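You operate a simulated robot arm through the tools that you are given. There is no shell and no other tool. Be economical: measure what you need, move in short steps, check, and stop when the job is done.

You are at the controls of a simulated two-armed robot. One attempt, no reset.

JOB
Take the mallet and leave it on the shelf under the sorting table. Take the brush from the top of the work bench and leave it on the low shelf of the wall bench. Take the grease brush and put it on top of the yellow tape roll. Press the zero key of the thickness gauge three times. Shut the left drawer of the work bench. Take the depth gauge and put it on the low shelf of the wall bench. Put the polish can marked "coarse" from the top of the work bench on the low shelf of the wall bench and the polish can marked "fine" on the silver disc there. Do these in any order. Set down upright: depth gauge.

Only the result counts: the job must be done as asked and must still hold three seconds after the hand-in. Knocking over, shifting, dropping, spilling or breaking anything else fails it.

ROBOT AND FRAMES
Two 7-joint arms with fingered hands on one trunk, on a base that drives. Base frame: it is fixed to the floor where the robot stands at the start and does not move with it; the origin is under the middle of the robot, x ahead of it, y to its left, z up; the surface under the hand at the start is at about z = 0.88. Lengths are in m, angles in degrees, forces in N, time in s.
The left shoulder is at the start at [0.07, 0.149, 1.21], the right one opposite. With the tool pointing down near the work surface each hand reaches from about 0.4 to 0.8 m from the robot's upright axis, wherever it stands, measured 20 degrees to its own side. Places, roughly: brush (5x5x11 cm) [0.5, -0.2, 0.9]; depth gauge [0.5, 0.25, 1]; disc [0.25, 0, 1]; grease brush (3x3x13 cm) [0.6, 0, 0.9]; left drawer of the work bench [0.9, 0, 0.8]; low shelf of the wall bench [-1, -1.7, 0.3]; mallet (21x5x8 cm) [0.5, -0.1, 0.9]; shelf under the sorting table [0.3, 4.7, 0.2]; tape roll (10x10x5 cm) [0.3, 0.6, 0.9]; zero key of the thickness gauge [0.6, -0.5, 0.9]. Payload 3.6 kg a hand.
The TCP of each hand is the grasp point between the finger pads, 0.025 m short of the fingertips. In the tool frame z runs along the fingers and y along their closing line. Largest opening 0.088 m; the body of the gripper starts 0.029 m behind the TCP. The gripper is a hand of 4 fingers: y runs from the thumb to the fingers, the wrist lies at [-0.013, -0.097, -0.162] in the tool frame, and closing takes about 1.5 s.
Orientation is that of the tool frame in the base frame, as [roll, pitch, yaw] about the fixed x, y, z axes, in that order (R = Rz(yaw) Ry(pitch) Rx(roll)). With the fingers straight down and the wrist toward the robot, the tool's x, y and z point along [0, 1, 0], [1, 0, 0] and [0, 0, -1] of the base frame.

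CONTROLS
- The arms move only by the tool move_arm. It takes "left_moves", "right_moves" or both (then of equal length, played together; a hand with none holds still); each is a list of rows, each an object (a shift or turn left out is 0, a gripper value left out holds the last) with "offset": the shift along the tool's x, y, z in m, a list of three; "rot": the turn, a rotation vector about the tool's x, y, z in rad, a list of three; "claw": the finger opening in m, from 0 to 0.088. In form: [{"offset": [x, y, z], "rot": [rx, ry, rz], "claw": claw}, ...]. A call has 1 to 12 rows; each row is the pose to reach, as a shift and turn from the pose commanded when the call began, along the tool's axes at that moment. A row lasts 0.2 s, in which the tool goes at most 0.05 m and 8.6 degrees; a call with a longer step from one row to the next is refused whole, and so is a gripper value outside its range. A pose out of reach is approached as far as the arm can. The call stops where the force on the tool passes 40 N (or 10 N more than at its start, if that is more) or the arm is blocked; 0.2 s more then pass. Each finger travels about 0.045 m/s and halts on what it meets, pressing with about 26 N; the grip force reading is that of the motor and also rises with nothing between the fingers. The clock runs only during rows and for 0.2 s after the last one: add rows that repeat a pose to give the fingers time. It gives the time, the measured TCP pose, the force on the tool (base axes), the opening and the grip force at its end, in the units of the frame above (readings bear some noise), with the torque about the TCP (base axes, N m) and any sound that the robot's microphone picked up.
- Cameras (640 x 400 px; columns grow to the right, rows downward): "scene" is now at [0.1322, 0.0088, 1.4243]; the picture's right is [0.11, -0.99, 0.00], its down [-0.71, -0.08, -0.70] and it looks along [0.70, 0.08, -0.71] (base axes); focal length 214 px, centre (320, 200). "left" rides on the left gripper at [-0.064, -0.083, -0.098] in its tool frame; the picture's right is [-0.62, -0.37, 0.69], its down [0.71, -0.63, 0.30] and it looks along [0.32, 0.68, 0.65] (tool axes); focal length 265 px, centre (320, 200). "right" rides on the right gripper at [0.064, -0.083, -0.098] in its tool frame; the picture's right is [-0.62, 0.37, -0.69], its down [-0.71, -0.63, 0.30] and it looks along [-0.32, 0.68, 0.65] (tool axes); focal length 265 px, centre (320, 200).
- camera(camera): a new picture of that camera. No time passes.
- move_column(by): slides the trunk up (or, below 0, down) by that many m; the arms and the scene camera ride with it, the base frame stays. It gives what a move gives, with no picture.
- steer(legs): drives the robot by 1 to 6 legs, each [ahead, left, turn to the left] in m, m and degrees, along the robot's own axes; the way and the turn of a leg run together, so that a leg with both is an arc; at most 1.5 m and 180 degrees a leg. The arms and the cameras ride along, it lands a little off, and it stops where it bumps. It gives what a move gives.
- preshape(shape, hand): the hand has 4 fingers and takes this shape, open, in about a second: jaw (thumb against the fingers, like two jaws); tri (thumb and two fingers); tip (a fingertip pinch); poke (one finger out to press); point (the index stretched); flat (the hand flat); cup (the hand cupped); fist (a fist). The gripper value then closes the fingers along that shape, each until it touches; the sizes above hold for jaw. It gives what a move gives, with no picture.
- head_to(pan, tilt): turns the head with the scene camera to pan (to the left, within 86 degrees either way) and tilt (down, from -29 to 69), counted from straight ahead of the robot. It gives what a move gives.
- pixel_to_xyz(camera, pixels): there is no depth. For up to 12 entries [column, row, z] of the newest picture of that camera ("zoom" is the newest enlarged one), the place [x, y] in the base frame at which the ray of that pixel passes the height z, good to about 0.002 m. No time passes.
- inspect(camera, box): a new picture of the part [left, top, right, bottom] of that camera's present view, enlarged. No time passes.
- hand_in(): hands the job in; it is judged then, once.

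Work in short steps. Measure before you move; look again where a grasp or a placing could have gone wrong, and mend it. You have 138 turns and 180 pictures in all, those below and enlarged ones among them. Open the grippers and draw the arms clear of the work before you hand the job in, unless the task says otherwise; then end with one line.

The tools are called after "Request:" as name(argument=value, ...) on one line, values as JSON. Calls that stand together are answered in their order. move_arm: Moves the arms, as the interface text tells. Its arguments: {"type":"object","properties":{"left_moves":{"type":"array"},"right_moves":{"type":"array"}},"required":[]} The other tools are called the same way: move_column (by) slides the trunk up or down; preshape (shape, hand) gives the hand a shape; steer (legs) drives the base; head_to (pan, tilt) turns the head that bears the scene camera; camera (camera) takes a picture; pixel_to_xyz (camera, pixels) gives the place at which the rays of pixels pass given heights; inspect (camera, box) takes an enlarged picture of a part of a camera's view; hand_in () hands the job in.

At the start:

```text
time_s: 0.0
left_tool_pos: [0.477, 0.3199, 1.2638]
left_tool_rot: [-180.0, 0.0, 90.1]
left_contact_force: [0.5, 0.1, -0.3]
left_torque: [0.02, 0.02, 0.0]
left_width: 0.0874
left_grip_force: 0.1
left_shape: jaw
right_tool_pos: [0.5326, -0.1987, 1.262]
right_tool_rot: [-180.0, 0.0, 90.1]
right_contact_force: [0.5, 1.1, 0.1]
right_torque: [0.02, -0.03, -0.03]
right_width: 0.0878
right_grip_force: 0.0
right_shape: jaw
trunk travel left (down, up): [-0.7, 0.24]
robot x, y, heading: [0.0004, -0.0001, -0.0]
head pan, tilt: [6.3, 45.5]
```

scene: 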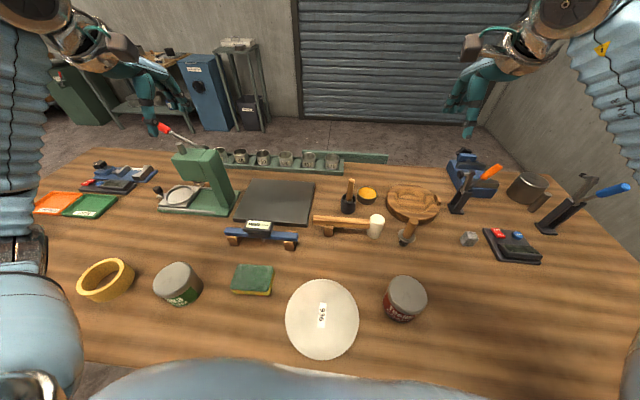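
right: 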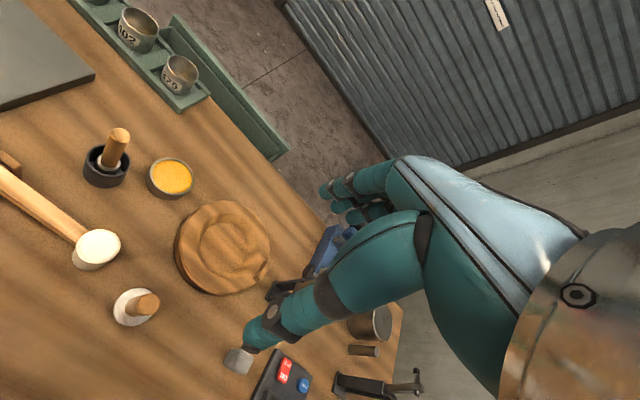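
left: 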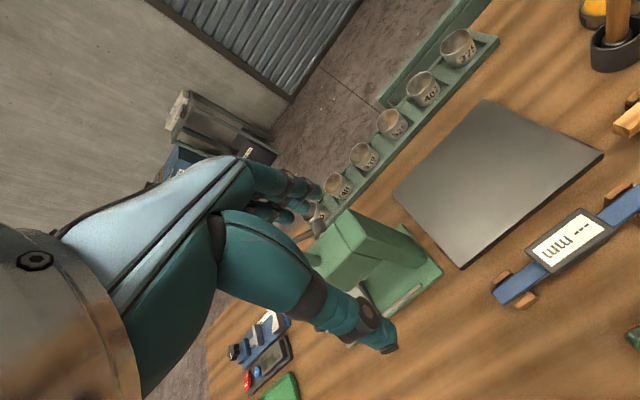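

I start by enlarging the scene to identify objects and measure them.

Request:
inspect(camera="scene", box=[20, 130, 340, 330])

Request:
inspect(camera="scene", box=[320, 130, 640, 330])

```text
2.00 times, centred on (180, 230) of scene
```

zoom: 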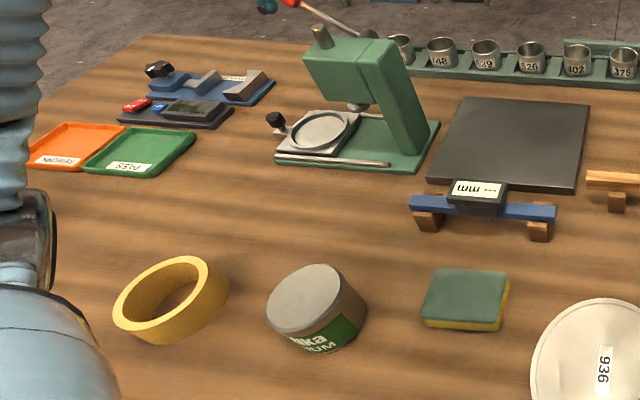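

```text
2.00 times, centred on (480, 230) of scene
```

zoom: 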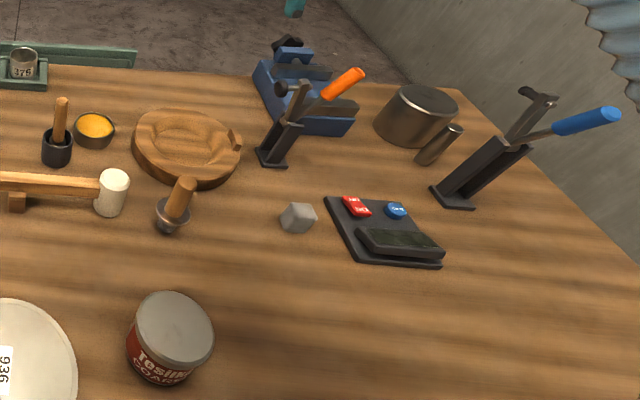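

Zoom harder on the cans, the keys and the disc.

Request:
inspect(camera="scene", box=[140, 250, 220, 310])

Request:
inspect(camera="scene", box=[370, 270, 450, 330])

Request:
inspect(camera="scene", box=[470, 215, 550, 270])

Request:
inspect(camera="scene", box=[210, 170, 310, 250])

Request:
pixel_to_xyz(camera="scene", pixels=[[320, 318, 0.9], [407, 240, 0.88], [376, 226, 0.92], [348, 195, 0.9], [175, 272, 0.96], [407, 288, 0.96], [104, 275, 0.92], [260, 238, 0.92], [500, 232, 0.9], [518, 234, 0.9], [350, 360, 0.88], [390, 157, 0.8]])

```text
6.67 times, centred on (180, 280) of scene
```

zoom: 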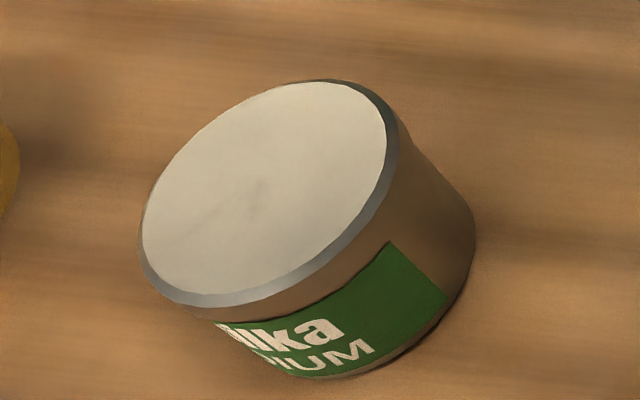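

```text
6.67 times, centred on (410, 300) of scene
```

zoom: 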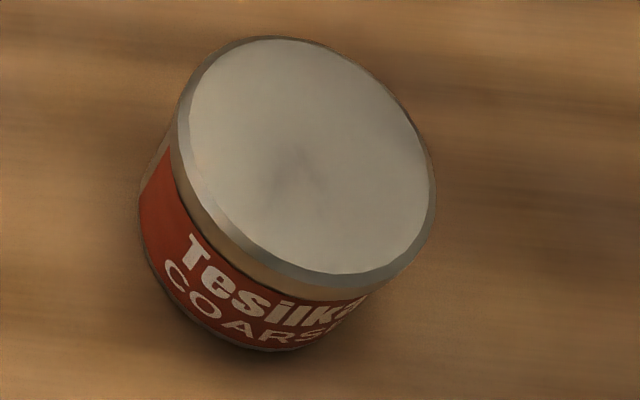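

```text
7.27 times, centred on (510, 242) of scene
```

zoom: 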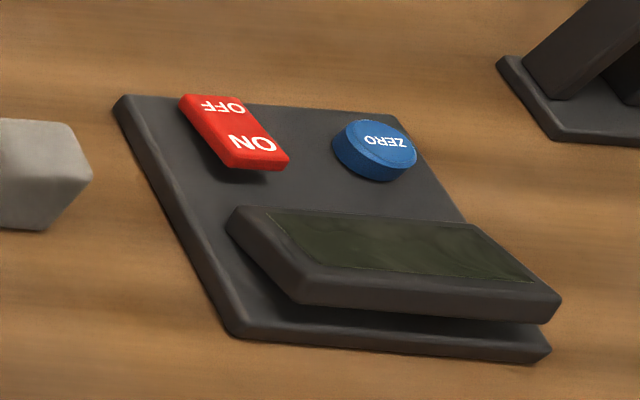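

```text
5.00 times, centred on (260, 210) of scene
```

zoom: 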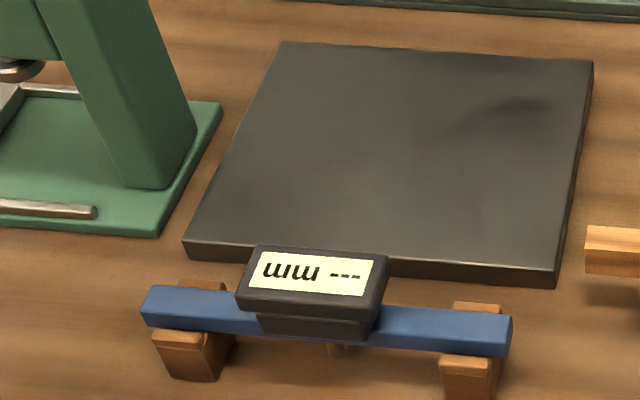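

```text
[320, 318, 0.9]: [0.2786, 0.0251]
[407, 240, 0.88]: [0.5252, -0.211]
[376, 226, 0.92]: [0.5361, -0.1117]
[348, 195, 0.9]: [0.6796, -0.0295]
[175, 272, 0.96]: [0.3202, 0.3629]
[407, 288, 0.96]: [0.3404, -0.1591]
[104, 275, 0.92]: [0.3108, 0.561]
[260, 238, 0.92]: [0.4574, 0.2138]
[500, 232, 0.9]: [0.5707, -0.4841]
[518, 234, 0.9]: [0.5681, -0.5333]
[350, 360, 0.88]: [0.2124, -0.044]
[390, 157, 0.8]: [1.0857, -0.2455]
```

Cans: red COARSE at (407,288), green MEDIUM; no FINE seen yet. I look around with the head.

Request:
head_to(pan=-80, tilt=25)

Request:
camera(camera="scene")

Request:
head_to(pan=80, tilt=20)

Request:
camera(camera="scene")

Request:
head_to(pan=0, tilt=20)

Request:
camera(camera="scene")

```text
time_s: 1.6
left_tool_pos: [0.4769, 0.3193, 1.2643]
left_tool_rot: [-180.0, 0.1, 90.2]
left_contact_force: [0.4, 0.4, 0.6]
left_torque: [-0.01, -0.01, 0.01]
left_width: 0.0876
left_grip_force: 0.0
left_shape: jaw
right_tool_pos: [0.5318, -0.1969, 1.2635]
right_tool_rot: [180.0, 0.1, 90.1]
right_contact_force: [-0.1, 0.5, -0.5]
right_torque: [0.02, 0.02, 0.0]
right_width: 0.0876
right_grip_force: 0.0
right_shape: jaw
trunk travel left (down, up): [-0.7, 0.24]
robot x, y, heading: [-0.0041, 0.0005, 0.2]
head pan, tilt: [-80.0, 25.0]
```

```text
170 pictures are left
```

scene: 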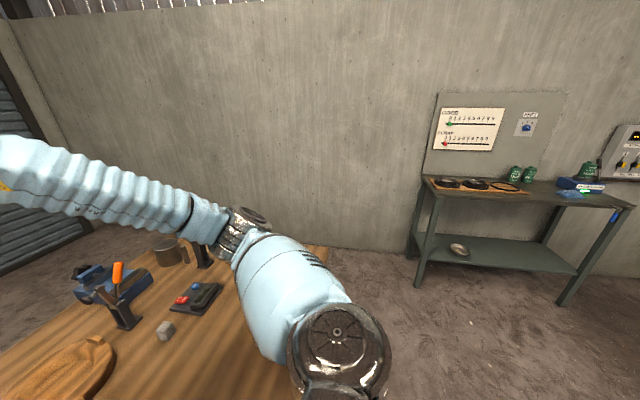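

```text
time_s: 4.1
left_tool_pos: [0.4772, 0.3184, 1.2649]
left_tool_rot: [179.9, 0.0, 90.1]
left_contact_force: [0.7, -0.7, 0.8]
left_torque: [-0.01, -0.02, -0.02]
left_width: 0.0875
left_grip_force: 0.1
left_shape: jaw
right_tool_pos: [0.5316, -0.1981, 1.2638]
right_tool_rot: [179.9, 0.0, 90.1]
right_contact_force: [0.4, 0.7, -0.1]
right_torque: [-0.02, -0.03, -0.01]
right_width: 0.0876
right_grip_force: 0.0
right_shape: jaw
trunk travel left (down, up): [-0.7, 0.24]
robot x, y, heading: [0.0011, 0.0037, 0.1]
head pan, tilt: [80.0, 20.0]
```

```text
169 pictures are left
```

scene: 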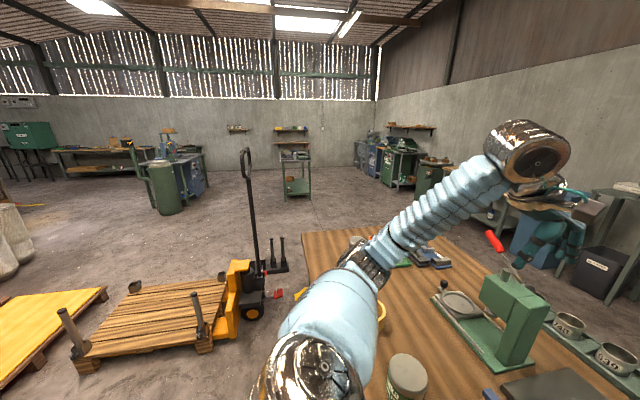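

```text
time_s: 5.6
left_tool_pos: [0.4771, 0.3188, 1.2646]
left_tool_rot: [-180.0, 0.0, 90.1]
left_contact_force: [-0.1, 0.4, 0.6]
left_torque: [0.03, -0.04, 0.02]
left_width: 0.0876
left_grip_force: 0.0
left_shape: jaw
right_tool_pos: [0.5313, -0.1976, 1.2621]
right_tool_rot: [180.0, 0.0, 90.1]
right_contact_force: [-0.3, -0.2, 0.8]
right_torque: [-0.02, -0.01, 0.03]
right_width: 0.0874
right_grip_force: 0.1
right_shape: jaw
trunk travel left (down, up): [-0.7, 0.24]
robot x, y, heading: [-0.0039, -0.0001, -0.0]
head pan, tilt: [0.0, 20.0]
```

```text
168 pictures are left
```

scene: 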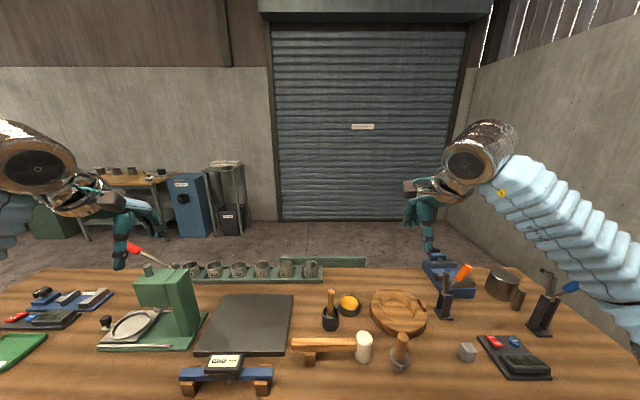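

On the wall bench I see green cans on top and something round on the low shelf at (460,250). I look closer.

Request:
head_to(pan=-86, tilt=25)

Request:
inspect(camera="scene", box=[360, 130, 600, 280])

Request:
inspect(camera="scene", box=[440, 150, 560, 200])

Request:
head_to(pan=0, tilt=60)

Request:
camera(camera="scene")

```text
time_s: 7.2
left_tool_pos: [0.4766, 0.3185, 1.2646]
left_tool_rot: [180.0, 0.0, 90.0]
left_contact_force: [-0.6, 0.4, -0.1]
left_torque: [-0.03, 0.02, 0.01]
left_width: 0.0877
left_grip_force: 0.0
left_shape: jaw
right_tool_pos: [0.5326, -0.1982, 1.262]
right_tool_rot: [179.9, 0.1, 90.1]
right_contact_force: [0.1, -0.1, 0.0]
right_torque: [0.02, 0.01, 0.0]
right_width: 0.0877
right_grip_force: 0.0
right_shape: jaw
trunk travel left (down, up): [-0.7, 0.24]
robot x, y, heading: [-0.0006, -0.0008, -0.1]
head pan, tilt: [-85.9, 25.0]
```

```text
2.67 times, centred on (480, 205) of scene
```

zoom: 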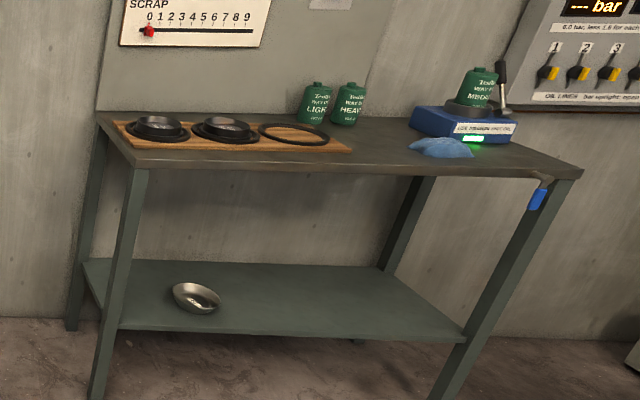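

```text
5.33 times, centred on (500, 175) of scene
```

zoom: 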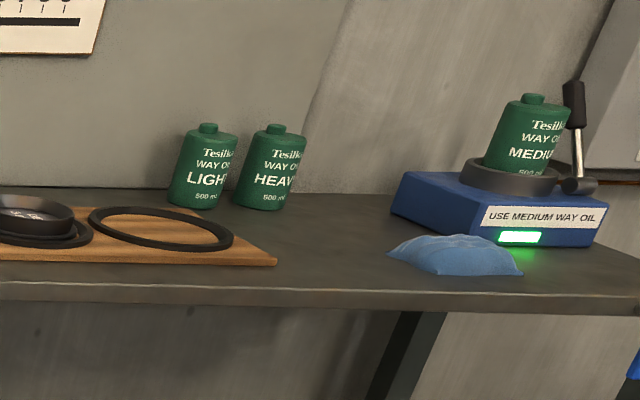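

```text
time_s: 8.8
left_tool_pos: [0.4773, 0.3191, 1.2644]
left_tool_rot: [179.9, 0.0, 90.2]
left_contact_force: [-0.5, 0.1, 0.5]
left_torque: [-0.03, 0.0, -0.02]
left_width: 0.0874
left_grip_force: 0.1
left_shape: jaw
right_tool_pos: [0.5311, -0.1966, 1.2617]
right_tool_rot: [180.0, 0.0, 90.1]
right_contact_force: [-0.7, -0.8, 0.2]
right_torque: [-0.02, -0.03, 0.03]
right_width: 0.0878
right_grip_force: 0.1
right_shape: jaw
trunk travel left (down, up): [-0.7, 0.24]
robot x, y, heading: [-0.0018, -0.003, 0.1]
head pan, tilt: [0.0, 60.0]
```

```text
165 pictures are left
```

scene: 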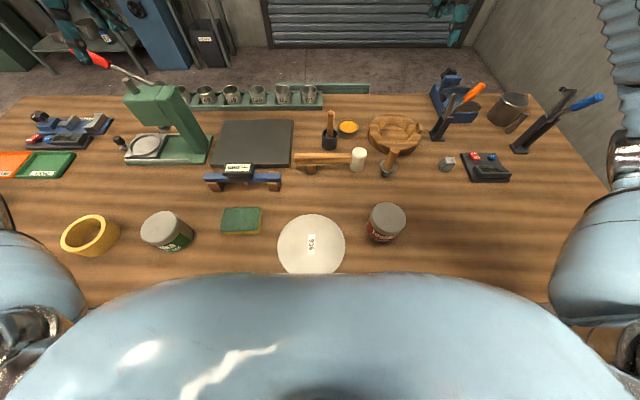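

I compare the disc in this view for its height and zoom on it.

Request:
pixel_to_xyz(camera="scene", pixels=[[312, 245, 0.88], [312, 245, 0.9], [312, 245, 0.93], [312, 245, 0.98], [345, 245, 0.9], [279, 245, 0.9], [385, 222, 0.96], [369, 222, 0.96], [405, 222, 0.96], [167, 230, 0.96], [320, 86, 0.8], [320, 300, 0.88]])

Request:
inspect(camera="scene", box=[260, 200, 360, 280])

Request:
inspect(camera="scene", box=[280, 80, 480, 190])

```text
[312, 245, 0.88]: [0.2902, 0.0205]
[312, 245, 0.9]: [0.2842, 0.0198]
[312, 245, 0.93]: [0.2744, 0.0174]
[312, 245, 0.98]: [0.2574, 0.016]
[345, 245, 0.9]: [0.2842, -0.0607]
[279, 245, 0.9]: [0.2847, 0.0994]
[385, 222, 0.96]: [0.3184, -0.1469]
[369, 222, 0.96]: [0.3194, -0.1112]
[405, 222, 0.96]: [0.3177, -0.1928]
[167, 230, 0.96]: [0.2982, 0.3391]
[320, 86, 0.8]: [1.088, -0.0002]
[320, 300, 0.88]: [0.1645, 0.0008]
```

```text
5.00 times, centred on (310, 240) of scene
```

zoom: 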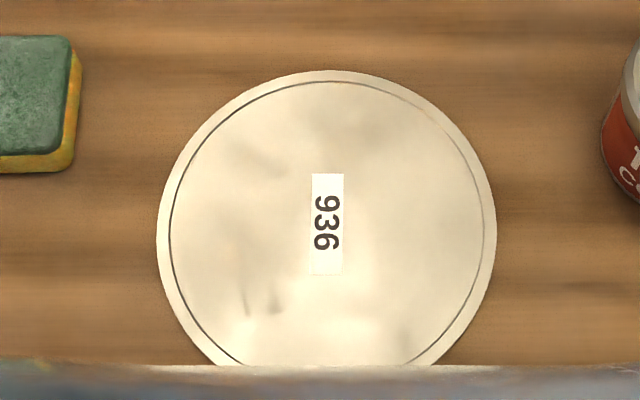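

```text
3.20 times, centred on (380, 135) of scene
```

zoom: 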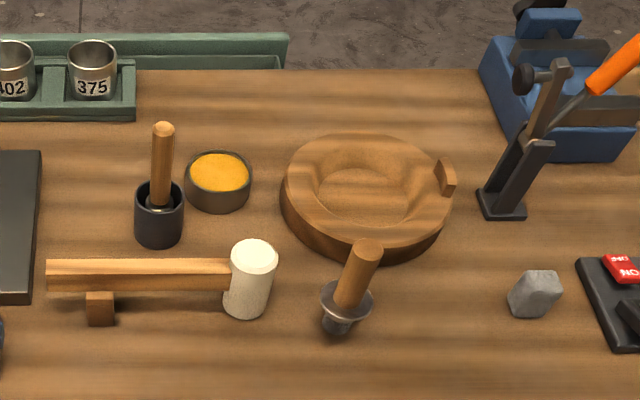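

The disc is a thin plate at about (0.28, 0.02), and a green drawer front stands out on the far side at x≈1.08. The FINE can is still missing, so I back off a little to see the whole bench, including what the arms hide.

Request:
steer(legs=[[-0.6, 0, 0]])

Request:
head_to(pan=0, tilt=35)

Request:
camera(camera="scene")

Request:
head_to(pan=-75, tilt=35)

Request:
camera(camera="scene")

Request:
head_to(pan=60, tilt=35)

Request:
camera(camera="scene")

```text
time_s: 16.6
left_tool_pos: [-0.1065, 0.3233, 1.2643]
left_tool_rot: [-180.0, 0.1, 90.8]
left_contact_force: [-0.6, 0.5, 1.2]
left_torque: [0.01, -0.06, 0.02]
left_width: 0.0879
left_grip_force: 0.1
left_shape: jaw
right_tool_pos: [-0.048, -0.1945, 1.2631]
right_tool_rot: [180.0, 0.1, 90.8]
right_contact_force: [-1.0, 0.3, 0.0]
right_torque: [-0.01, 0.0, 0.01]
right_width: 0.0876
right_grip_force: 0.1
right_shape: jaw
trunk travel left (down, up): [-0.7, 0.24]
robot x, y, heading: [-0.5815, -0.0005, 0.6]
head pan, tilt: [0.0, 60.0]
```

```text
time_s: 17.5
left_tool_pos: [-0.1068, 0.3211, 1.2654]
left_tool_rot: [179.9, 0.0, 90.8]
left_contact_force: [-0.2, 0.0, -0.2]
left_torque: [0.02, 0.01, -0.03]
left_width: 0.0877
left_grip_force: 0.0
left_shape: jaw
right_tool_pos: [-0.0453, -0.1952, 1.2626]
right_tool_rot: [179.9, -0.1, 90.8]
right_contact_force: [0.3, 0.9, 0.0]
right_torque: [0.0, -0.02, 0.01]
right_width: 0.0874
right_grip_force: 0.1
right_shape: jaw
trunk travel left (down, up): [-0.7, 0.24]
robot x, y, heading: [-0.5826, -0.0055, 0.5]
head pan, tilt: [0.0, 35.0]
```

```text
162 pictures are left
```

scene: 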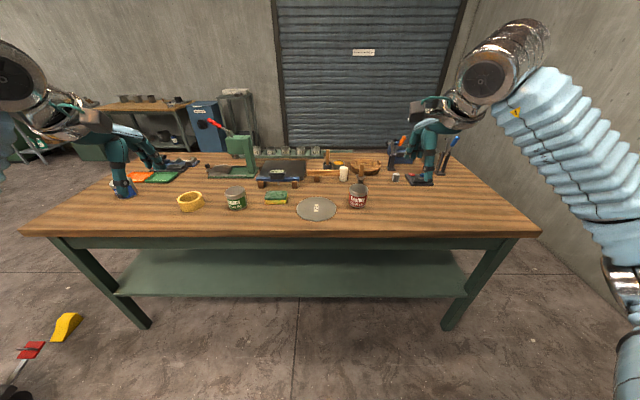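

```text
time_s: 19.0
left_tool_pos: [-0.1063, 0.3211, 1.2654]
left_tool_rot: [180.0, 0.1, 90.8]
left_contact_force: [0.3, 0.3, 0.7]
left_torque: [-0.01, 0.02, 0.02]
left_width: 0.0878
left_grip_force: 0.1
left_shape: jaw
right_tool_pos: [-0.0475, -0.1956, 1.2631]
right_tool_rot: [180.0, 0.0, 90.8]
right_contact_force: [0.0, -0.7, -0.7]
right_torque: [-0.01, -0.03, 0.03]
right_width: 0.0874
right_grip_force: 0.0
right_shape: jaw
trunk travel left (down, up): [-0.7, 0.24]
robot x, y, heading: [-0.5818, -0.0068, 0.6]
head pan, tilt: [-75.0, 35.0]
```

```text
161 pictures are left
```

scene: 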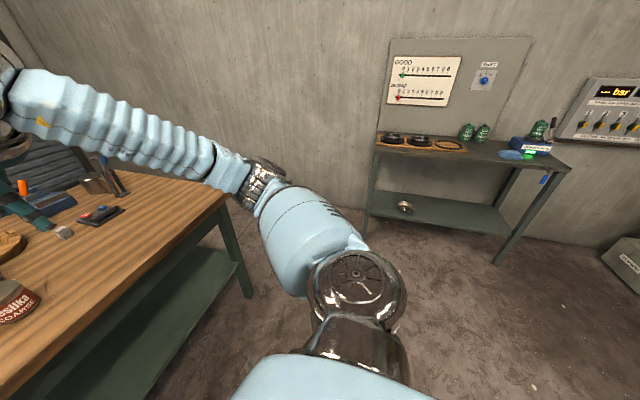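

```text
time_s: 21.2
left_tool_pos: [-0.1079, 0.3201, 1.2647]
left_tool_rot: [-180.0, 0.0, 90.8]
left_contact_force: [0.1, 0.0, -0.3]
left_torque: [0.0, -0.02, 0.02]
left_width: 0.0871
left_grip_force: 0.1
left_shape: jaw
right_tool_pos: [-0.0472, -0.1951, 1.2627]
right_tool_rot: [-180.0, 0.0, 90.7]
right_contact_force: [-0.8, -0.5, 0.0]
right_torque: [-0.03, -0.03, 0.0]
right_width: 0.0878
right_grip_force: 0.0
right_shape: jaw
trunk travel left (down, up): [-0.7, 0.24]
robot x, y, heading: [-0.5806, -0.0006, 0.8]
head pan, tilt: [60.0, 35.0]
```

```text
160 pictures are left
```

scene: 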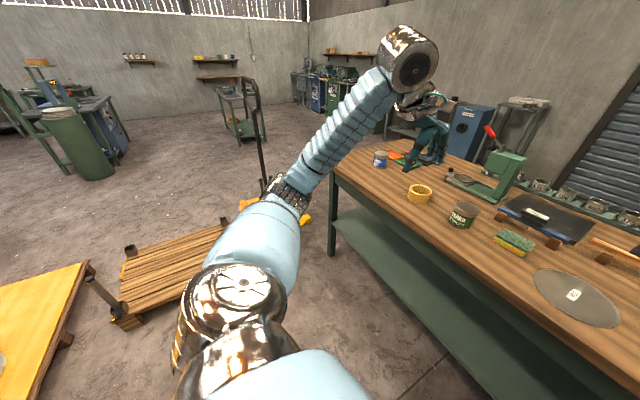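

A blue can shows at (381,159) near the left end of the bench, and the sorting table at (240,118). I measure both.

Request:
inspect(camera="scene", box=[350, 140, 440, 200])

Request:
pixel_to_xyz(camera="scene", pixels=[[381, 154, 0.96], [380, 166, 0.88], [335, 175, 0.88], [240, 130, 0.2], [236, 143, 0.0], [265, 138, 0.0], [119, 320, 0.0], [300, 220, 0.0], [419, 186, 0.93], [575, 295, 0.88]])

Request:
inspect(camera="scene", box=[190, 40, 310, 160])

```text
6.67 times, centred on (395, 170) of scene
```

zoom: 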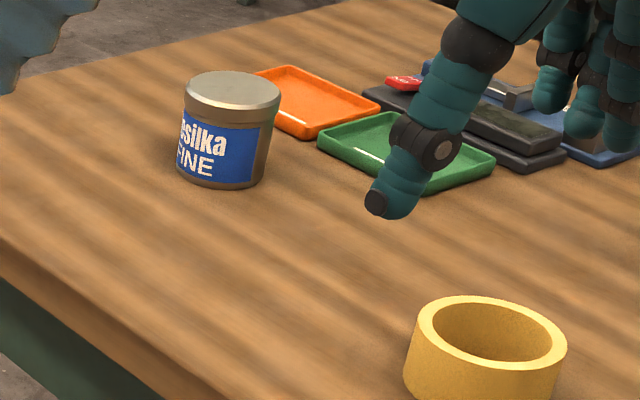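

```text
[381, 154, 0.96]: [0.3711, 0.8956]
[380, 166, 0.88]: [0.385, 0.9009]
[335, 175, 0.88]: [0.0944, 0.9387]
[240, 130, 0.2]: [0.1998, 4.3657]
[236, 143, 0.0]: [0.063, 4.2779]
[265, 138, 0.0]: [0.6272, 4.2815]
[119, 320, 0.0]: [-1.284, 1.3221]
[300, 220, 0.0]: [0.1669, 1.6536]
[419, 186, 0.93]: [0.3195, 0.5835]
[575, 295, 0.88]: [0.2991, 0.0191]
```

```text
3.33 times, centred on (250, 100) of scene
```

zoom: 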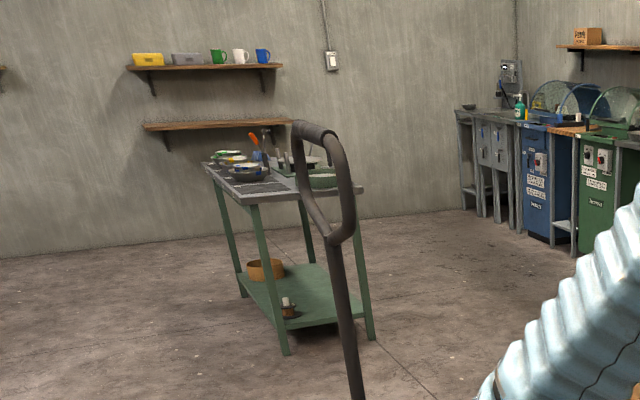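

FINE can found at (0.375, 0.90). I return to the bench and, with the left hand meanwhile idle, prepare the right hand for the key press.

Request:
steer(legs=[[0.585, -0.05, -0.6]])

Request:
preshape(shape="poke", hand="right")

Request:
head_to(pan=-35, tilt=50)

Request:
camera(camera="scene")

Request:
camera(camera="right")

```text
time_s: 29.3
left_tool_pos: [0.4976, 0.2636, 1.2657]
left_tool_rot: [-180.0, 0.0, 89.6]
left_contact_force: [0.0, -0.7, 0.6]
left_torque: [0.06, 0.03, 0.0]
left_width: 0.0875
left_grip_force: 0.0
left_shape: jaw
right_tool_pos: [0.5478, -0.2541, 1.2621]
right_tool_rot: [-180.0, -0.1, 89.7]
right_contact_force: [0.6, -0.1, -0.5]
right_torque: [-0.01, 0.01, -0.01]
right_width: 0.0878
right_grip_force: 0.0
right_shape: jaw
trunk travel left (down, up): [-0.7, 0.24]
robot x, y, heading: [0.0184, -0.0491, -0.5]
head pan, tilt: [60.0, 35.0]
```

```text
time_s: 30.2
left_tool_pos: [0.4984, 0.2647, 1.2642]
left_tool_rot: [-179.9, 0.0, 89.7]
left_contact_force: [0.0, 0.3, 1.0]
left_torque: [-0.03, -0.05, 0.0]
left_width: 0.0877
left_grip_force: 0.1
left_shape: jaw
right_tool_pos: [0.5478, -0.2515, 1.2635]
right_tool_rot: [180.0, -0.1, 89.8]
right_contact_force: [0.5, -0.6, 0.0]
right_torque: [0.0, -0.01, 0.0]
right_width: 0.0001
right_grip_force: 0.1
right_shape: poke
trunk travel left (down, up): [-0.7, 0.24]
robot x, y, heading: [0.0191, -0.0532, -0.3]
head pan, tilt: [60.0, 35.0]
```

```text
time_s: 31.9
left_tool_pos: [0.4973, 0.2646, 1.2644]
left_tool_rot: [180.0, 0.0, 89.7]
left_contact_force: [0.1, -0.3, 0.3]
left_torque: [-0.04, -0.02, -0.02]
left_width: 0.0875
left_grip_force: 0.1
left_shape: jaw
right_tool_pos: [0.5475, -0.2529, 1.2624]
right_tool_rot: [179.9, -0.1, 89.7]
right_contact_force: [0.4, -0.1, 0.8]
right_torque: [0.0, -0.03, -0.02]
right_width: 0.0
right_grip_force: 0.1
right_shape: poke
trunk travel left (down, up): [-0.7, 0.24]
robot x, y, heading: [0.0194, -0.0503, -0.3]
head pan, tilt: [-35.0, 50.0]
```

```text
157 pictures are left
```

scene: 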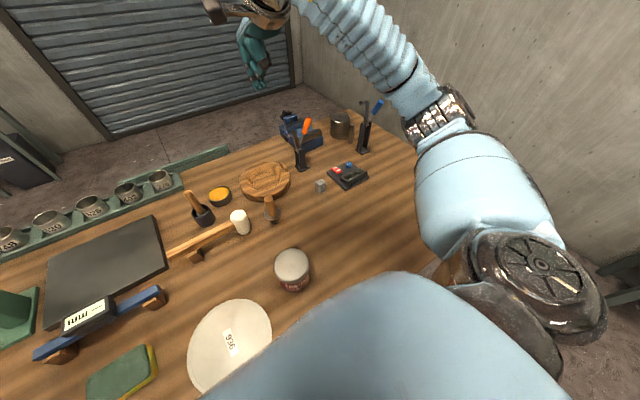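

```text
156 pictures are left
```

right: 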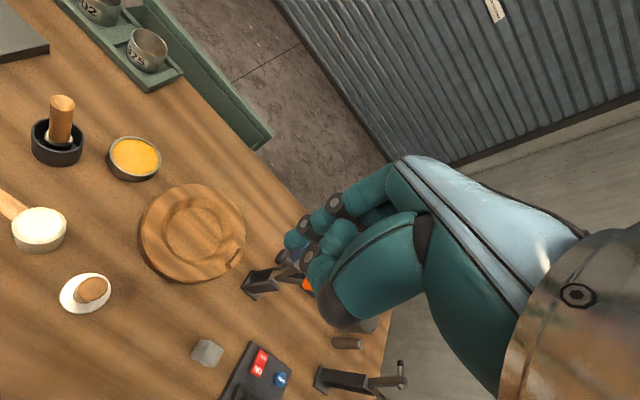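

The poke fingertip appears near (293,243) in the right view, about 0.025 past the TCP. I zoom to locate the blue ZERO key.

Request:
inspect(camera="scene", box=[310, 145, 390, 195])

Request:
pixel_to_xyz(camera="zoom", pixels=[[311, 161, 0.9], [213, 216, 0.9], [320, 265, 0.89]])

Request:
inspect(camera="right", box=[200, 320, 330, 400])

```text
8.00 times, centred on (350, 170) of scene
```

zoom: 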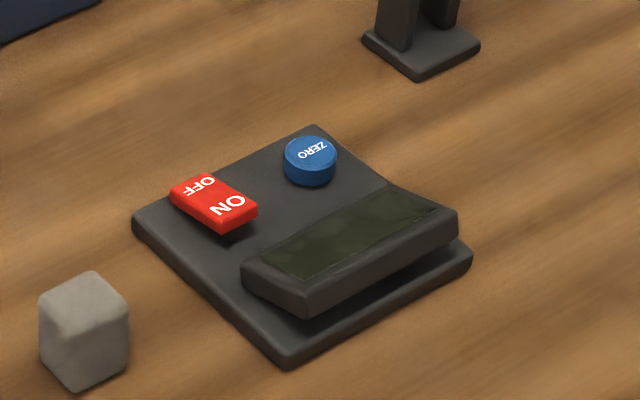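

```text
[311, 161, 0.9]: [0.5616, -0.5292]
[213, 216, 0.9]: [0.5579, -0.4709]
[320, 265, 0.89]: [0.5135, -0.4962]
```

```text
4.92 times, centred on (265, 360) of right
```

zoom: 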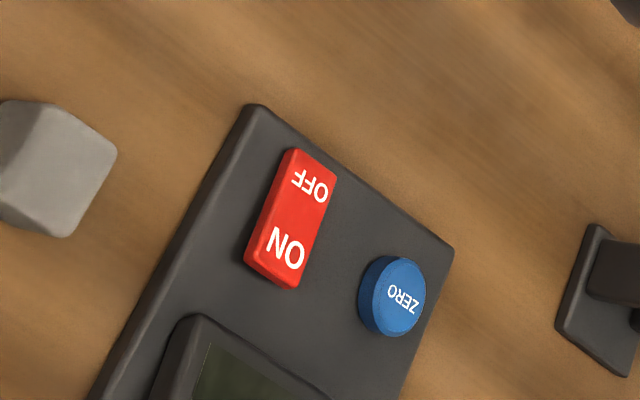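

I move the right hand over the key at about (0.562,-0.530), high first, then down to a hover.

Request:
move_arm(right_moves=[{"offset": [-0.048, 0.002, 0]}, {"offset": [-0.096, 0.005, 0]}, {"offset": [-0.144, 0.007, 0]}, {"offset": [-0.19, 0.01, 0]}, {"offset": [-0.235, 0.012, 0]}, {"offset": [-0.277, 0.0145, 0.02]}, {"offset": [-0.277, 0.0145, 0.065]}, {"offset": [-0.277, 0.0145, 0.11]}, {"offset": [-0.277, 0.0145, 0.155]}, {"offset": [-0.277, 0.0145, 0.2]}, {"offset": [-0.277, 0.0145, 0.24]}, {"offset": [-0.277, 0.0145, 0.26]}])

Request:
inspect(camera="scene", box=[280, 110, 440, 210])

Request:
camera(camera="right")

```text
time_s: 34.5
left_tool_pos: [0.4991, 0.2657, 1.2634]
left_tool_rot: [179.9, 0.0, 89.7]
left_contact_force: [-0.1, -0.2, 0.5]
left_torque: [-0.01, -0.02, 0.01]
left_width: 0.0877
left_grip_force: 0.1
left_shape: jaw
right_tool_pos: [0.5638, -0.5293, 1.0042]
right_tool_rot: [-180.0, 0.1, 89.6]
right_contact_force: [0.1, -0.1, 0.2]
right_torque: [0.01, 0.06, 0.03]
right_width: 0.0
right_grip_force: 0.1
right_shape: poke
right hand out of reach, approached as far as the arm can: row 6, 7, 8, 9, 10
trunk travel left (down, up): [-0.7, 0.24]
robot x, y, heading: [0.0157, -0.0502, -0.4]
head pan, tilt: [-35.0, 50.0]
```

```text
4.00 times, centred on (360, 160) of scene
```

zoom: 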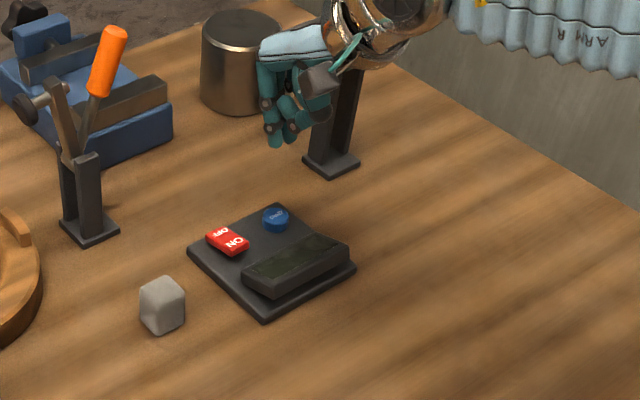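

```text
152 pictures are left
```

right: 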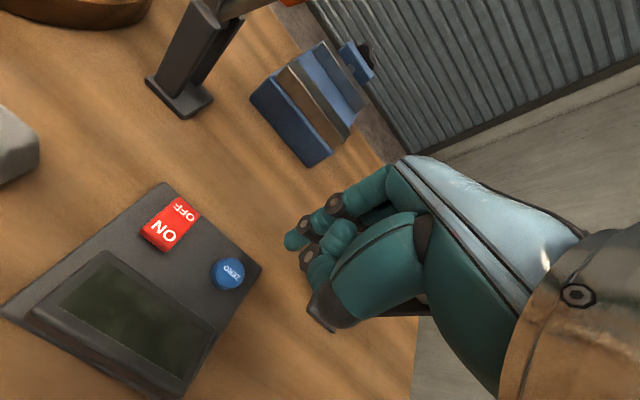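

I check the key location from the right camera and the fingertip location from the zoom.

Request:
pixel_to_xyz(camera="right", pixels=[[229, 269, 0.905], [229, 269, 0.9], [292, 240, 0.979], [315, 325, 0.98]])

Request:
pixel_to_xyz(camera="zoom", pixels=[[275, 142, 0.979], [275, 142, 0.97], [275, 212, 0.905]])

Request:
inspect(camera="right", box=[180, 180, 400, 340])

```text
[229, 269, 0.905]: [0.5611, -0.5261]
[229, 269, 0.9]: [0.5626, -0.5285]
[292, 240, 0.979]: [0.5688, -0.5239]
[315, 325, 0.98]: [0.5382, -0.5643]
```

```text
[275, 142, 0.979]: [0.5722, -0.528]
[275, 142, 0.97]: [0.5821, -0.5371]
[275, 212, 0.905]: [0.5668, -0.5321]
```

```text
2.50 times, centred on (290, 260) of right
```

zoom: 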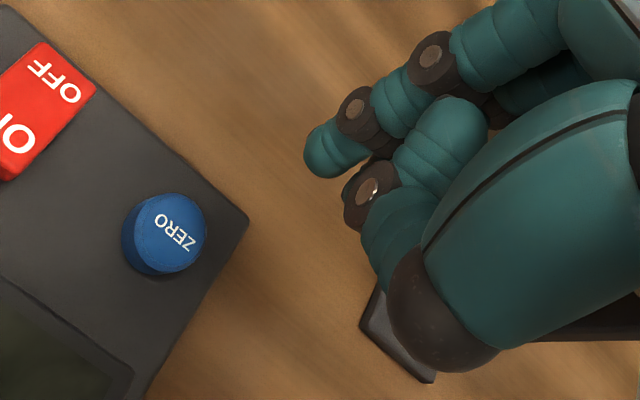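

The fingertip lines up with the key. I lower to just above it, then step down gently watching the force.

Request:
move_arm(right_moves=[{"offset": [0, 0, 0.03]}, {"offset": [0, 0, 0.06]}, {"offset": [0, 0, 0.07]}])

Request:
inspect(camera="right", box=[160, 160, 400, 320])

```text
time_s: 35.3
left_tool_pos: [0.4965, 0.2667, 1.2643]
left_tool_rot: [179.8, 0.1, 89.8]
left_contact_force: [0.1, 0.4, -1.0]
left_torque: [-0.02, 0.03, 0.01]
left_width: 0.0873
left_grip_force: 0.0
left_shape: jaw
right_tool_pos: [0.5596, -0.5302, 0.9335]
right_tool_rot: [179.8, -0.1, 89.6]
right_contact_force: [0.1, -0.2, 0.5]
right_torque: [-0.04, 0.02, 0.02]
right_width: 0.0002
right_grip_force: 0.0
right_shape: poke
trunk travel left (down, up): [-0.7, 0.24]
robot x, y, heading: [0.0146, -0.0499, -0.8]
head pan, tilt: [-35.0, 50.0]
```

```text
2.50 times, centred on (280, 240) of right
```

zoom: 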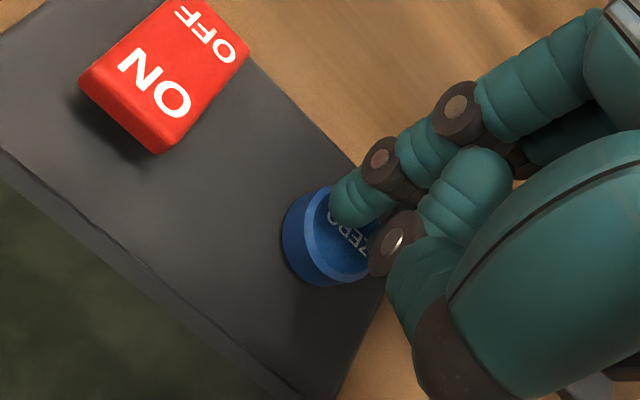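

The tip is over the key; step down in small increments.

Request:
move_arm(right_moves=[{"offset": [0, 0, 0.004]}, {"offset": [0, 0, 0.008]}, {"offset": [0, 0, 0.011]}, {"offset": [0, 0, 0.011]}])

Request:
inspect(camera="right", box=[160, 160, 400, 320])

```text
time_s: 36.3
left_tool_pos: [0.497, 0.2669, 1.2651]
left_tool_rot: [179.8, 0.2, 89.7]
left_contact_force: [-0.1, 0.3, 0.5]
left_torque: [0.01, -0.03, 0.06]
left_width: 0.0875
left_grip_force: 0.1
left_shape: jaw
right_tool_pos: [0.561, -0.5272, 0.9241]
right_tool_rot: [179.5, 0.1, 89.7]
right_contact_force: [4.1, 0.0, 13.8]
right_torque: [-0.13, -0.04, -0.01]
right_width: 0.0003
right_grip_force: 0.1
right_shape: poke
trunk travel left (down, up): [-0.7, 0.24]
robot x, y, heading: [0.0173, -0.0528, -0.2]
head pan, tilt: [-35.0, 50.0]
heard: click
```

```text
2.50 times, centred on (280, 240) of right
```

zoom: 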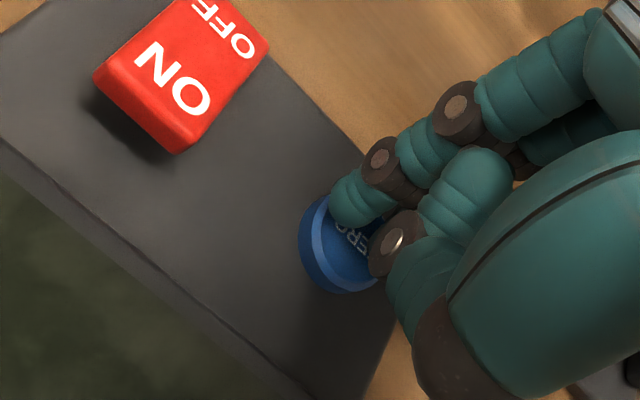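

A click: one press counted. I release fully (back up 11 mm) and see whether release clicks.

Request:
move_arm(right_moves=[{"offset": [0, 0, -0.006]}, {"offset": [0, 0, -0.012]}, {"offset": [0, 0, -0.012]}])

Request:
inspect(camera="scene", box=[310, 145, 390, 195])

Request:
move_arm(right_moves=[{"offset": [0, 0, 0.004]}, {"offset": [0, 0, 0.008]}, {"offset": [0, 0, 0.012]}, {"offset": [0, 0, 0.012]}])

```text
time_s: 37.1
left_tool_pos: [0.4982, 0.2645, 1.2656]
left_tool_rot: [180.0, 0.1, 89.8]
left_contact_force: [-0.3, -0.4, 0.1]
left_torque: [-0.02, -0.01, 0.0]
left_width: 0.0877
left_grip_force: 0.0
left_shape: jaw
right_tool_pos: [0.5601, -0.529, 0.9323]
right_tool_rot: [-179.9, 0.0, 89.7]
right_contact_force: [-0.5, -0.2, 0.6]
right_torque: [-0.01, 0.0, -0.01]
right_width: 0.0002
right_grip_force: 0.1
right_shape: poke
trunk travel left (down, up): [-0.7, 0.24]
robot x, y, heading: [0.0137, -0.0527, -0.7]
head pan, tilt: [-35.0, 50.0]
```

```text
8.00 times, centred on (350, 170) of scene
```

zoom: 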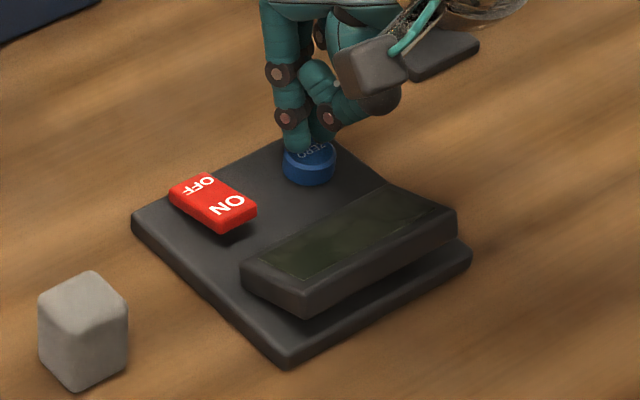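

```text
time_s: 38.1
left_tool_pos: [0.497, 0.2646, 1.2657]
left_tool_rot: [179.9, 0.1, 89.8]
left_contact_force: [0.2, -0.3, 0.1]
left_torque: [0.0, 0.0, -0.03]
left_width: 0.0876
left_grip_force: 0.1
left_shape: jaw
right_tool_pos: [0.5617, -0.5296, 0.9243]
right_tool_rot: [179.6, 0.2, 89.7]
right_contact_force: [1.7, -3.2, 12.6]
right_torque: [-0.18, -0.03, 0.02]
right_width: 0.0
right_grip_force: 0.1
right_shape: poke
trunk travel left (down, up): [-0.7, 0.24]
robot x, y, heading: [0.016, -0.0481, -0.4]
head pan, tilt: [-35.0, 50.0]
heard: click
```

Second click. Release, third press, then retreat upward.

Request:
move_arm(right_moves=[{"offset": [0, 0, -0.006]}, {"offset": [0, 0, -0.012]}, {"offset": [0, 0, -0.012]}])

Request:
move_arm(right_moves=[{"offset": [0, 0, 0.004]}, {"offset": [0, 0, 0.008]}, {"offset": [0, 0, 0.012]}, {"offset": [0, 0, 0.012]}])

Request:
move_arm(right_moves=[{"offset": [0, 0, -0.02]}, {"offset": [0, 0, -0.06]}, {"offset": [0, 0, -0.11]}, {"offset": [0, 0, -0.16]}, {"offset": [0.03, 0, -0.2]}, {"offset": [0.07, 0, -0.22]}, {"offset": [0.12, 0, -0.22]}, {"offset": [0.17, 0, -0.22]}, {"offset": [0.22, 0, -0.22]}, {"offset": [0.26, 0, -0.22]}])

Request:
preshape(shape="jaw", hand="right")

Request:
head_to(pan=0, tilt=50)

Request:
camera(camera="scene")

Request:
camera(camera="right")

```text
time_s: 38.9
left_tool_pos: [0.4982, 0.2635, 1.2645]
left_tool_rot: [-180.0, 0.0, 89.7]
left_contact_force: [-0.3, -0.3, -0.4]
left_torque: [0.01, 0.01, 0.0]
left_width: 0.0876
left_grip_force: 0.0
left_shape: jaw
right_tool_pos: [0.5611, -0.5284, 0.9316]
right_tool_rot: [-179.8, 0.0, 89.6]
right_contact_force: [-0.2, 0.7, 0.4]
right_torque: [0.0, 0.0, -0.03]
right_width: 0.0002
right_grip_force: 0.1
right_shape: poke
trunk travel left (down, up): [-0.7, 0.24]
robot x, y, heading: [0.0181, -0.0516, -0.5]
head pan, tilt: [-35.0, 50.0]
```

```text
time_s: 39.9
left_tool_pos: [0.4975, 0.2654, 1.2649]
left_tool_rot: [179.9, 0.1, 89.7]
left_contact_force: [-0.2, -0.5, 0.7]
left_torque: [0.03, -0.03, -0.02]
left_width: 0.0876
left_grip_force: 0.1
left_shape: jaw
right_tool_pos: [0.5616, -0.5287, 0.9247]
right_tool_rot: [179.5, 0.1, 89.6]
right_contact_force: [2.2, -0.4, 13.3]
right_torque: [-0.17, 0.02, 0.0]
right_width: 0.0001
right_grip_force: 0.0
right_shape: poke
trunk travel left (down, up): [-0.7, 0.24]
robot x, y, heading: [0.0187, -0.0494, -0.5]
head pan, tilt: [-35.0, 50.0]
heard: click
```

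```text
time_s: 42.1
left_tool_pos: [0.5007, 0.2649, 1.2633]
left_tool_rot: [-179.9, 0.0, 89.7]
left_contact_force: [0.1, 0.2, 0.5]
left_torque: [-0.01, 0.0, -0.01]
left_width: 0.0878
left_grip_force: 0.2
left_shape: jaw
right_tool_pos: [0.5652, -0.2682, 1.1429]
right_tool_rot: [-179.9, 0.0, 89.5]
right_contact_force: [-0.4, -0.4, -0.1]
right_torque: [0.02, 0.05, -0.04]
right_width: 0.0
right_grip_force: 0.1
right_shape: poke
right hand out of reach, approached as far as the arm can: row 4
trunk travel left (down, up): [-0.7, 0.24]
robot x, y, heading: [0.0187, -0.0469, -0.6]
head pan, tilt: [-35.0, 50.0]
```

```text
time_s: 43.0
left_tool_pos: [0.4977, 0.2642, 1.2647]
left_tool_rot: [179.9, 0.0, 89.7]
left_contact_force: [-0.6, -0.3, -0.8]
left_torque: [-0.01, -0.02, 0.01]
left_width: 0.0878
left_grip_force: 0.0
left_shape: jaw
right_tool_pos: [0.5625, -0.27, 1.144]
right_tool_rot: [179.9, 0.0, 89.7]
right_contact_force: [-0.6, -0.3, 1.0]
right_torque: [-0.02, -0.03, -0.03]
right_width: 0.0881
right_grip_force: 0.1
right_shape: jaw
trunk travel left (down, up): [-0.7, 0.24]
robot x, y, heading: [0.0167, -0.0499, -0.5]
head pan, tilt: [-35.0, 50.0]
```

```text
time_s: 44.0
left_tool_pos: [0.4978, 0.2647, 1.2652]
left_tool_rot: [180.0, 0.0, 89.7]
left_contact_force: [-0.1, 0.1, -0.3]
left_torque: [0.04, -0.01, 0.01]
left_width: 0.0875
left_grip_force: 0.1
left_shape: jaw
right_tool_pos: [0.5641, -0.2693, 1.1433]
right_tool_rot: [180.0, 0.0, 89.7]
right_contact_force: [0.0, -0.7, -0.5]
right_torque: [-0.03, 0.0, 0.01]
right_width: 0.088
right_grip_force: 0.1
right_shape: jaw
trunk travel left (down, up): [-0.7, 0.24]
robot x, y, heading: [0.0196, -0.0488, -0.3]
head pan, tilt: [0.0, 50.0]
```

```text
147 pictures are left
```

scene: 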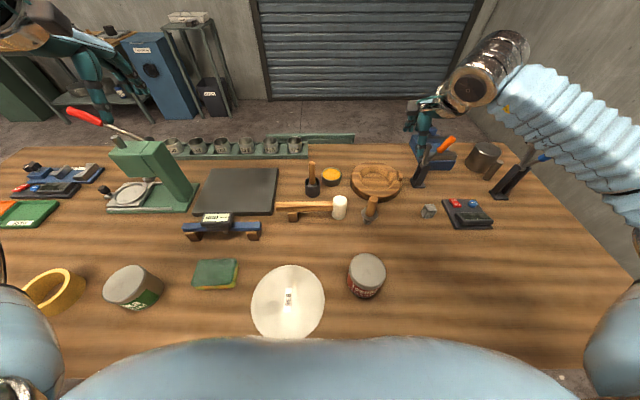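

```text
146 pictures are left
```

right: 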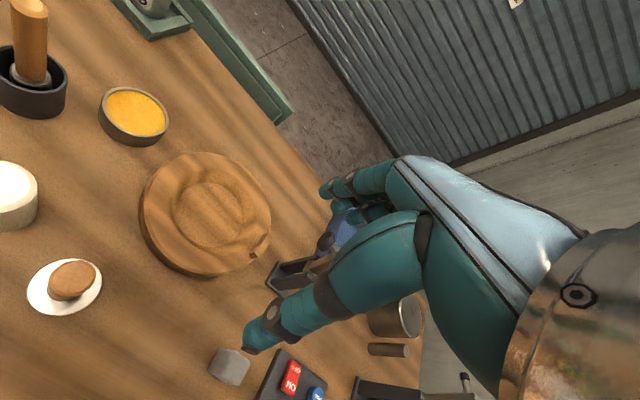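

All three clicks heard; the display stays dark as before. Now the grease brush: I zoom to locate its handle.

Request:
inspect(camera="scene", box=[270, 150, 390, 225])

Request:
pixel_to_xyz(camera="scene", pixels=[[311, 162, 1.01], [312, 177, 0.95], [312, 184, 0.92], [312, 196, 0.88], [340, 200, 0.96], [340, 218, 0.88], [54, 292, 0.93], [325, 206, 0.94], [372, 200, 0.98], [367, 220, 0.88], [365, 264, 0.96]])

Request:
camera(camera="left")

```text
5.33 times, centred on (330, 188) of scene
```

zoom: 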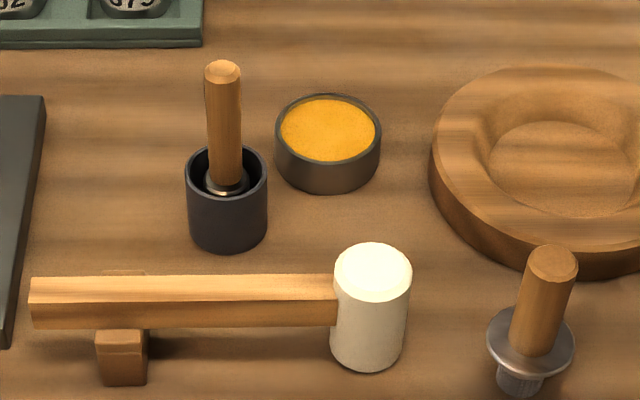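

```text
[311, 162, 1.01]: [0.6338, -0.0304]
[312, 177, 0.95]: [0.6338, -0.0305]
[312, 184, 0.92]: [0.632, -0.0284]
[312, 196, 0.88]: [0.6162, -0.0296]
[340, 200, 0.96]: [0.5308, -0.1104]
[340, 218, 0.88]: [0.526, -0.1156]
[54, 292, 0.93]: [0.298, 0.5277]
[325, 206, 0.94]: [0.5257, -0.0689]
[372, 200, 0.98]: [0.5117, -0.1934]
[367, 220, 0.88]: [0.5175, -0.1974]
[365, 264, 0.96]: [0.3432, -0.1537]
```

```text
144 pictures are left
```

left: 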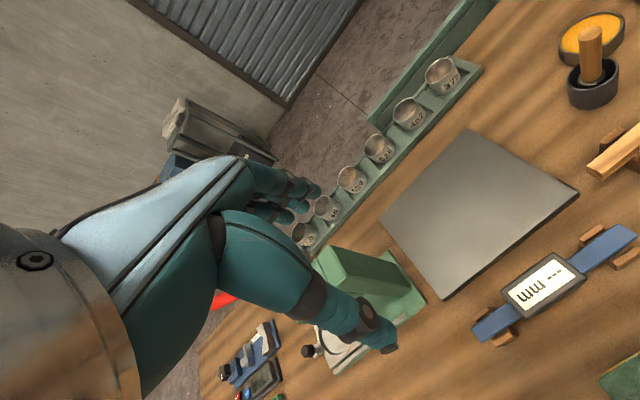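

The handle stands vertical at about (0.633,-0.030), with the top near z 1.01. I bring the left hand to a side pre-grasp, tilted 60° so the fingers point right and down.

Request:
move_arm(left_moves=[{"offset": [-0.026, 0.017, 0.01], "rot": [0, -0.131, 0]}, {"offset": [-0.06, 0.034, 0.03], "rot": [0, -0.262, 0]}, {"offset": [-0.09, 0.05, 0.055], "rot": [0, -0.393, 0]}, {"offset": [-0.12, 0.07, 0.085], "rot": [0, -0.524, 0]}, {"offset": [-0.145, 0.09, 0.12], "rot": [0, -0.654, 0]}, {"offset": [-0.17, 0.105, 0.155], "rot": [0, -0.785, 0]}, {"offset": [-0.19, 0.12, 0.19], "rot": [0, -0.916, 0]}, {"offset": [-0.208, 0.135, 0.225], "rot": [0, -1.047, 0]}, {"offset": [-0.208, 0.135, 0.235], "rot": [0, -1.047, 0]}])

Request:
camera(camera="scene")

Request:
camera(camera="left")

```text
time_s: 46.0
left_tool_pos: [0.6337, 0.0551, 1.0307]
left_tool_rot: [-180.0, 60.0, 89.8]
left_contact_force: [-0.1, 0.6, -0.6]
left_torque: [-0.01, 0.0, -0.02]
left_width: 0.0877
left_grip_force: 0.1
left_shape: jaw
right_tool_pos: [0.5626, -0.2683, 1.1429]
right_tool_rot: [179.8, 0.0, 89.7]
right_contact_force: [0.4, 0.3, 0.5]
right_torque: [-0.02, -0.03, 0.01]
right_width: 0.0877
right_grip_force: 0.2
right_shape: jaw
trunk travel left (down, up): [-0.7, 0.24]
robot x, y, heading: [0.0179, -0.052, -0.3]
head pan, tilt: [0.0, 50.0]
```

```text
143 pictures are left
```

scene: 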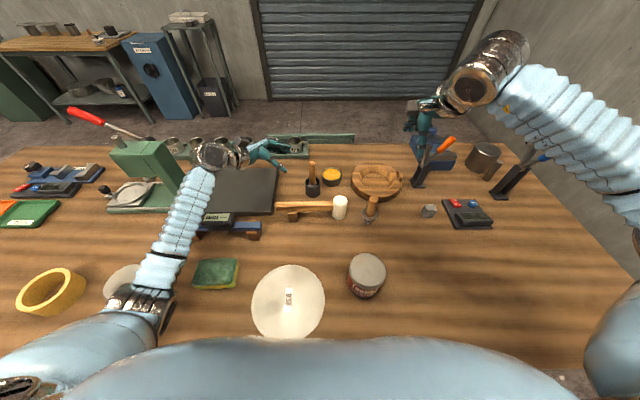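

```text
142 pictures are left
```

left: 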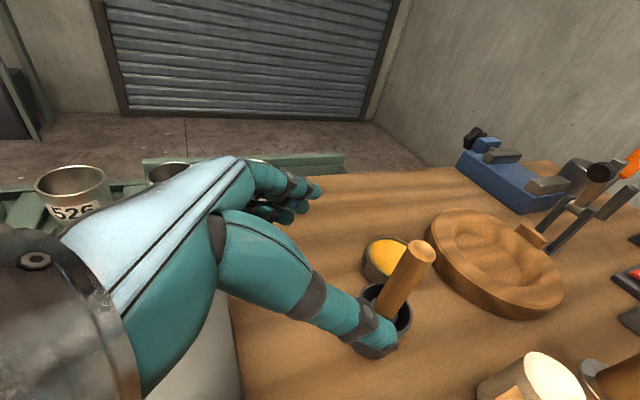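

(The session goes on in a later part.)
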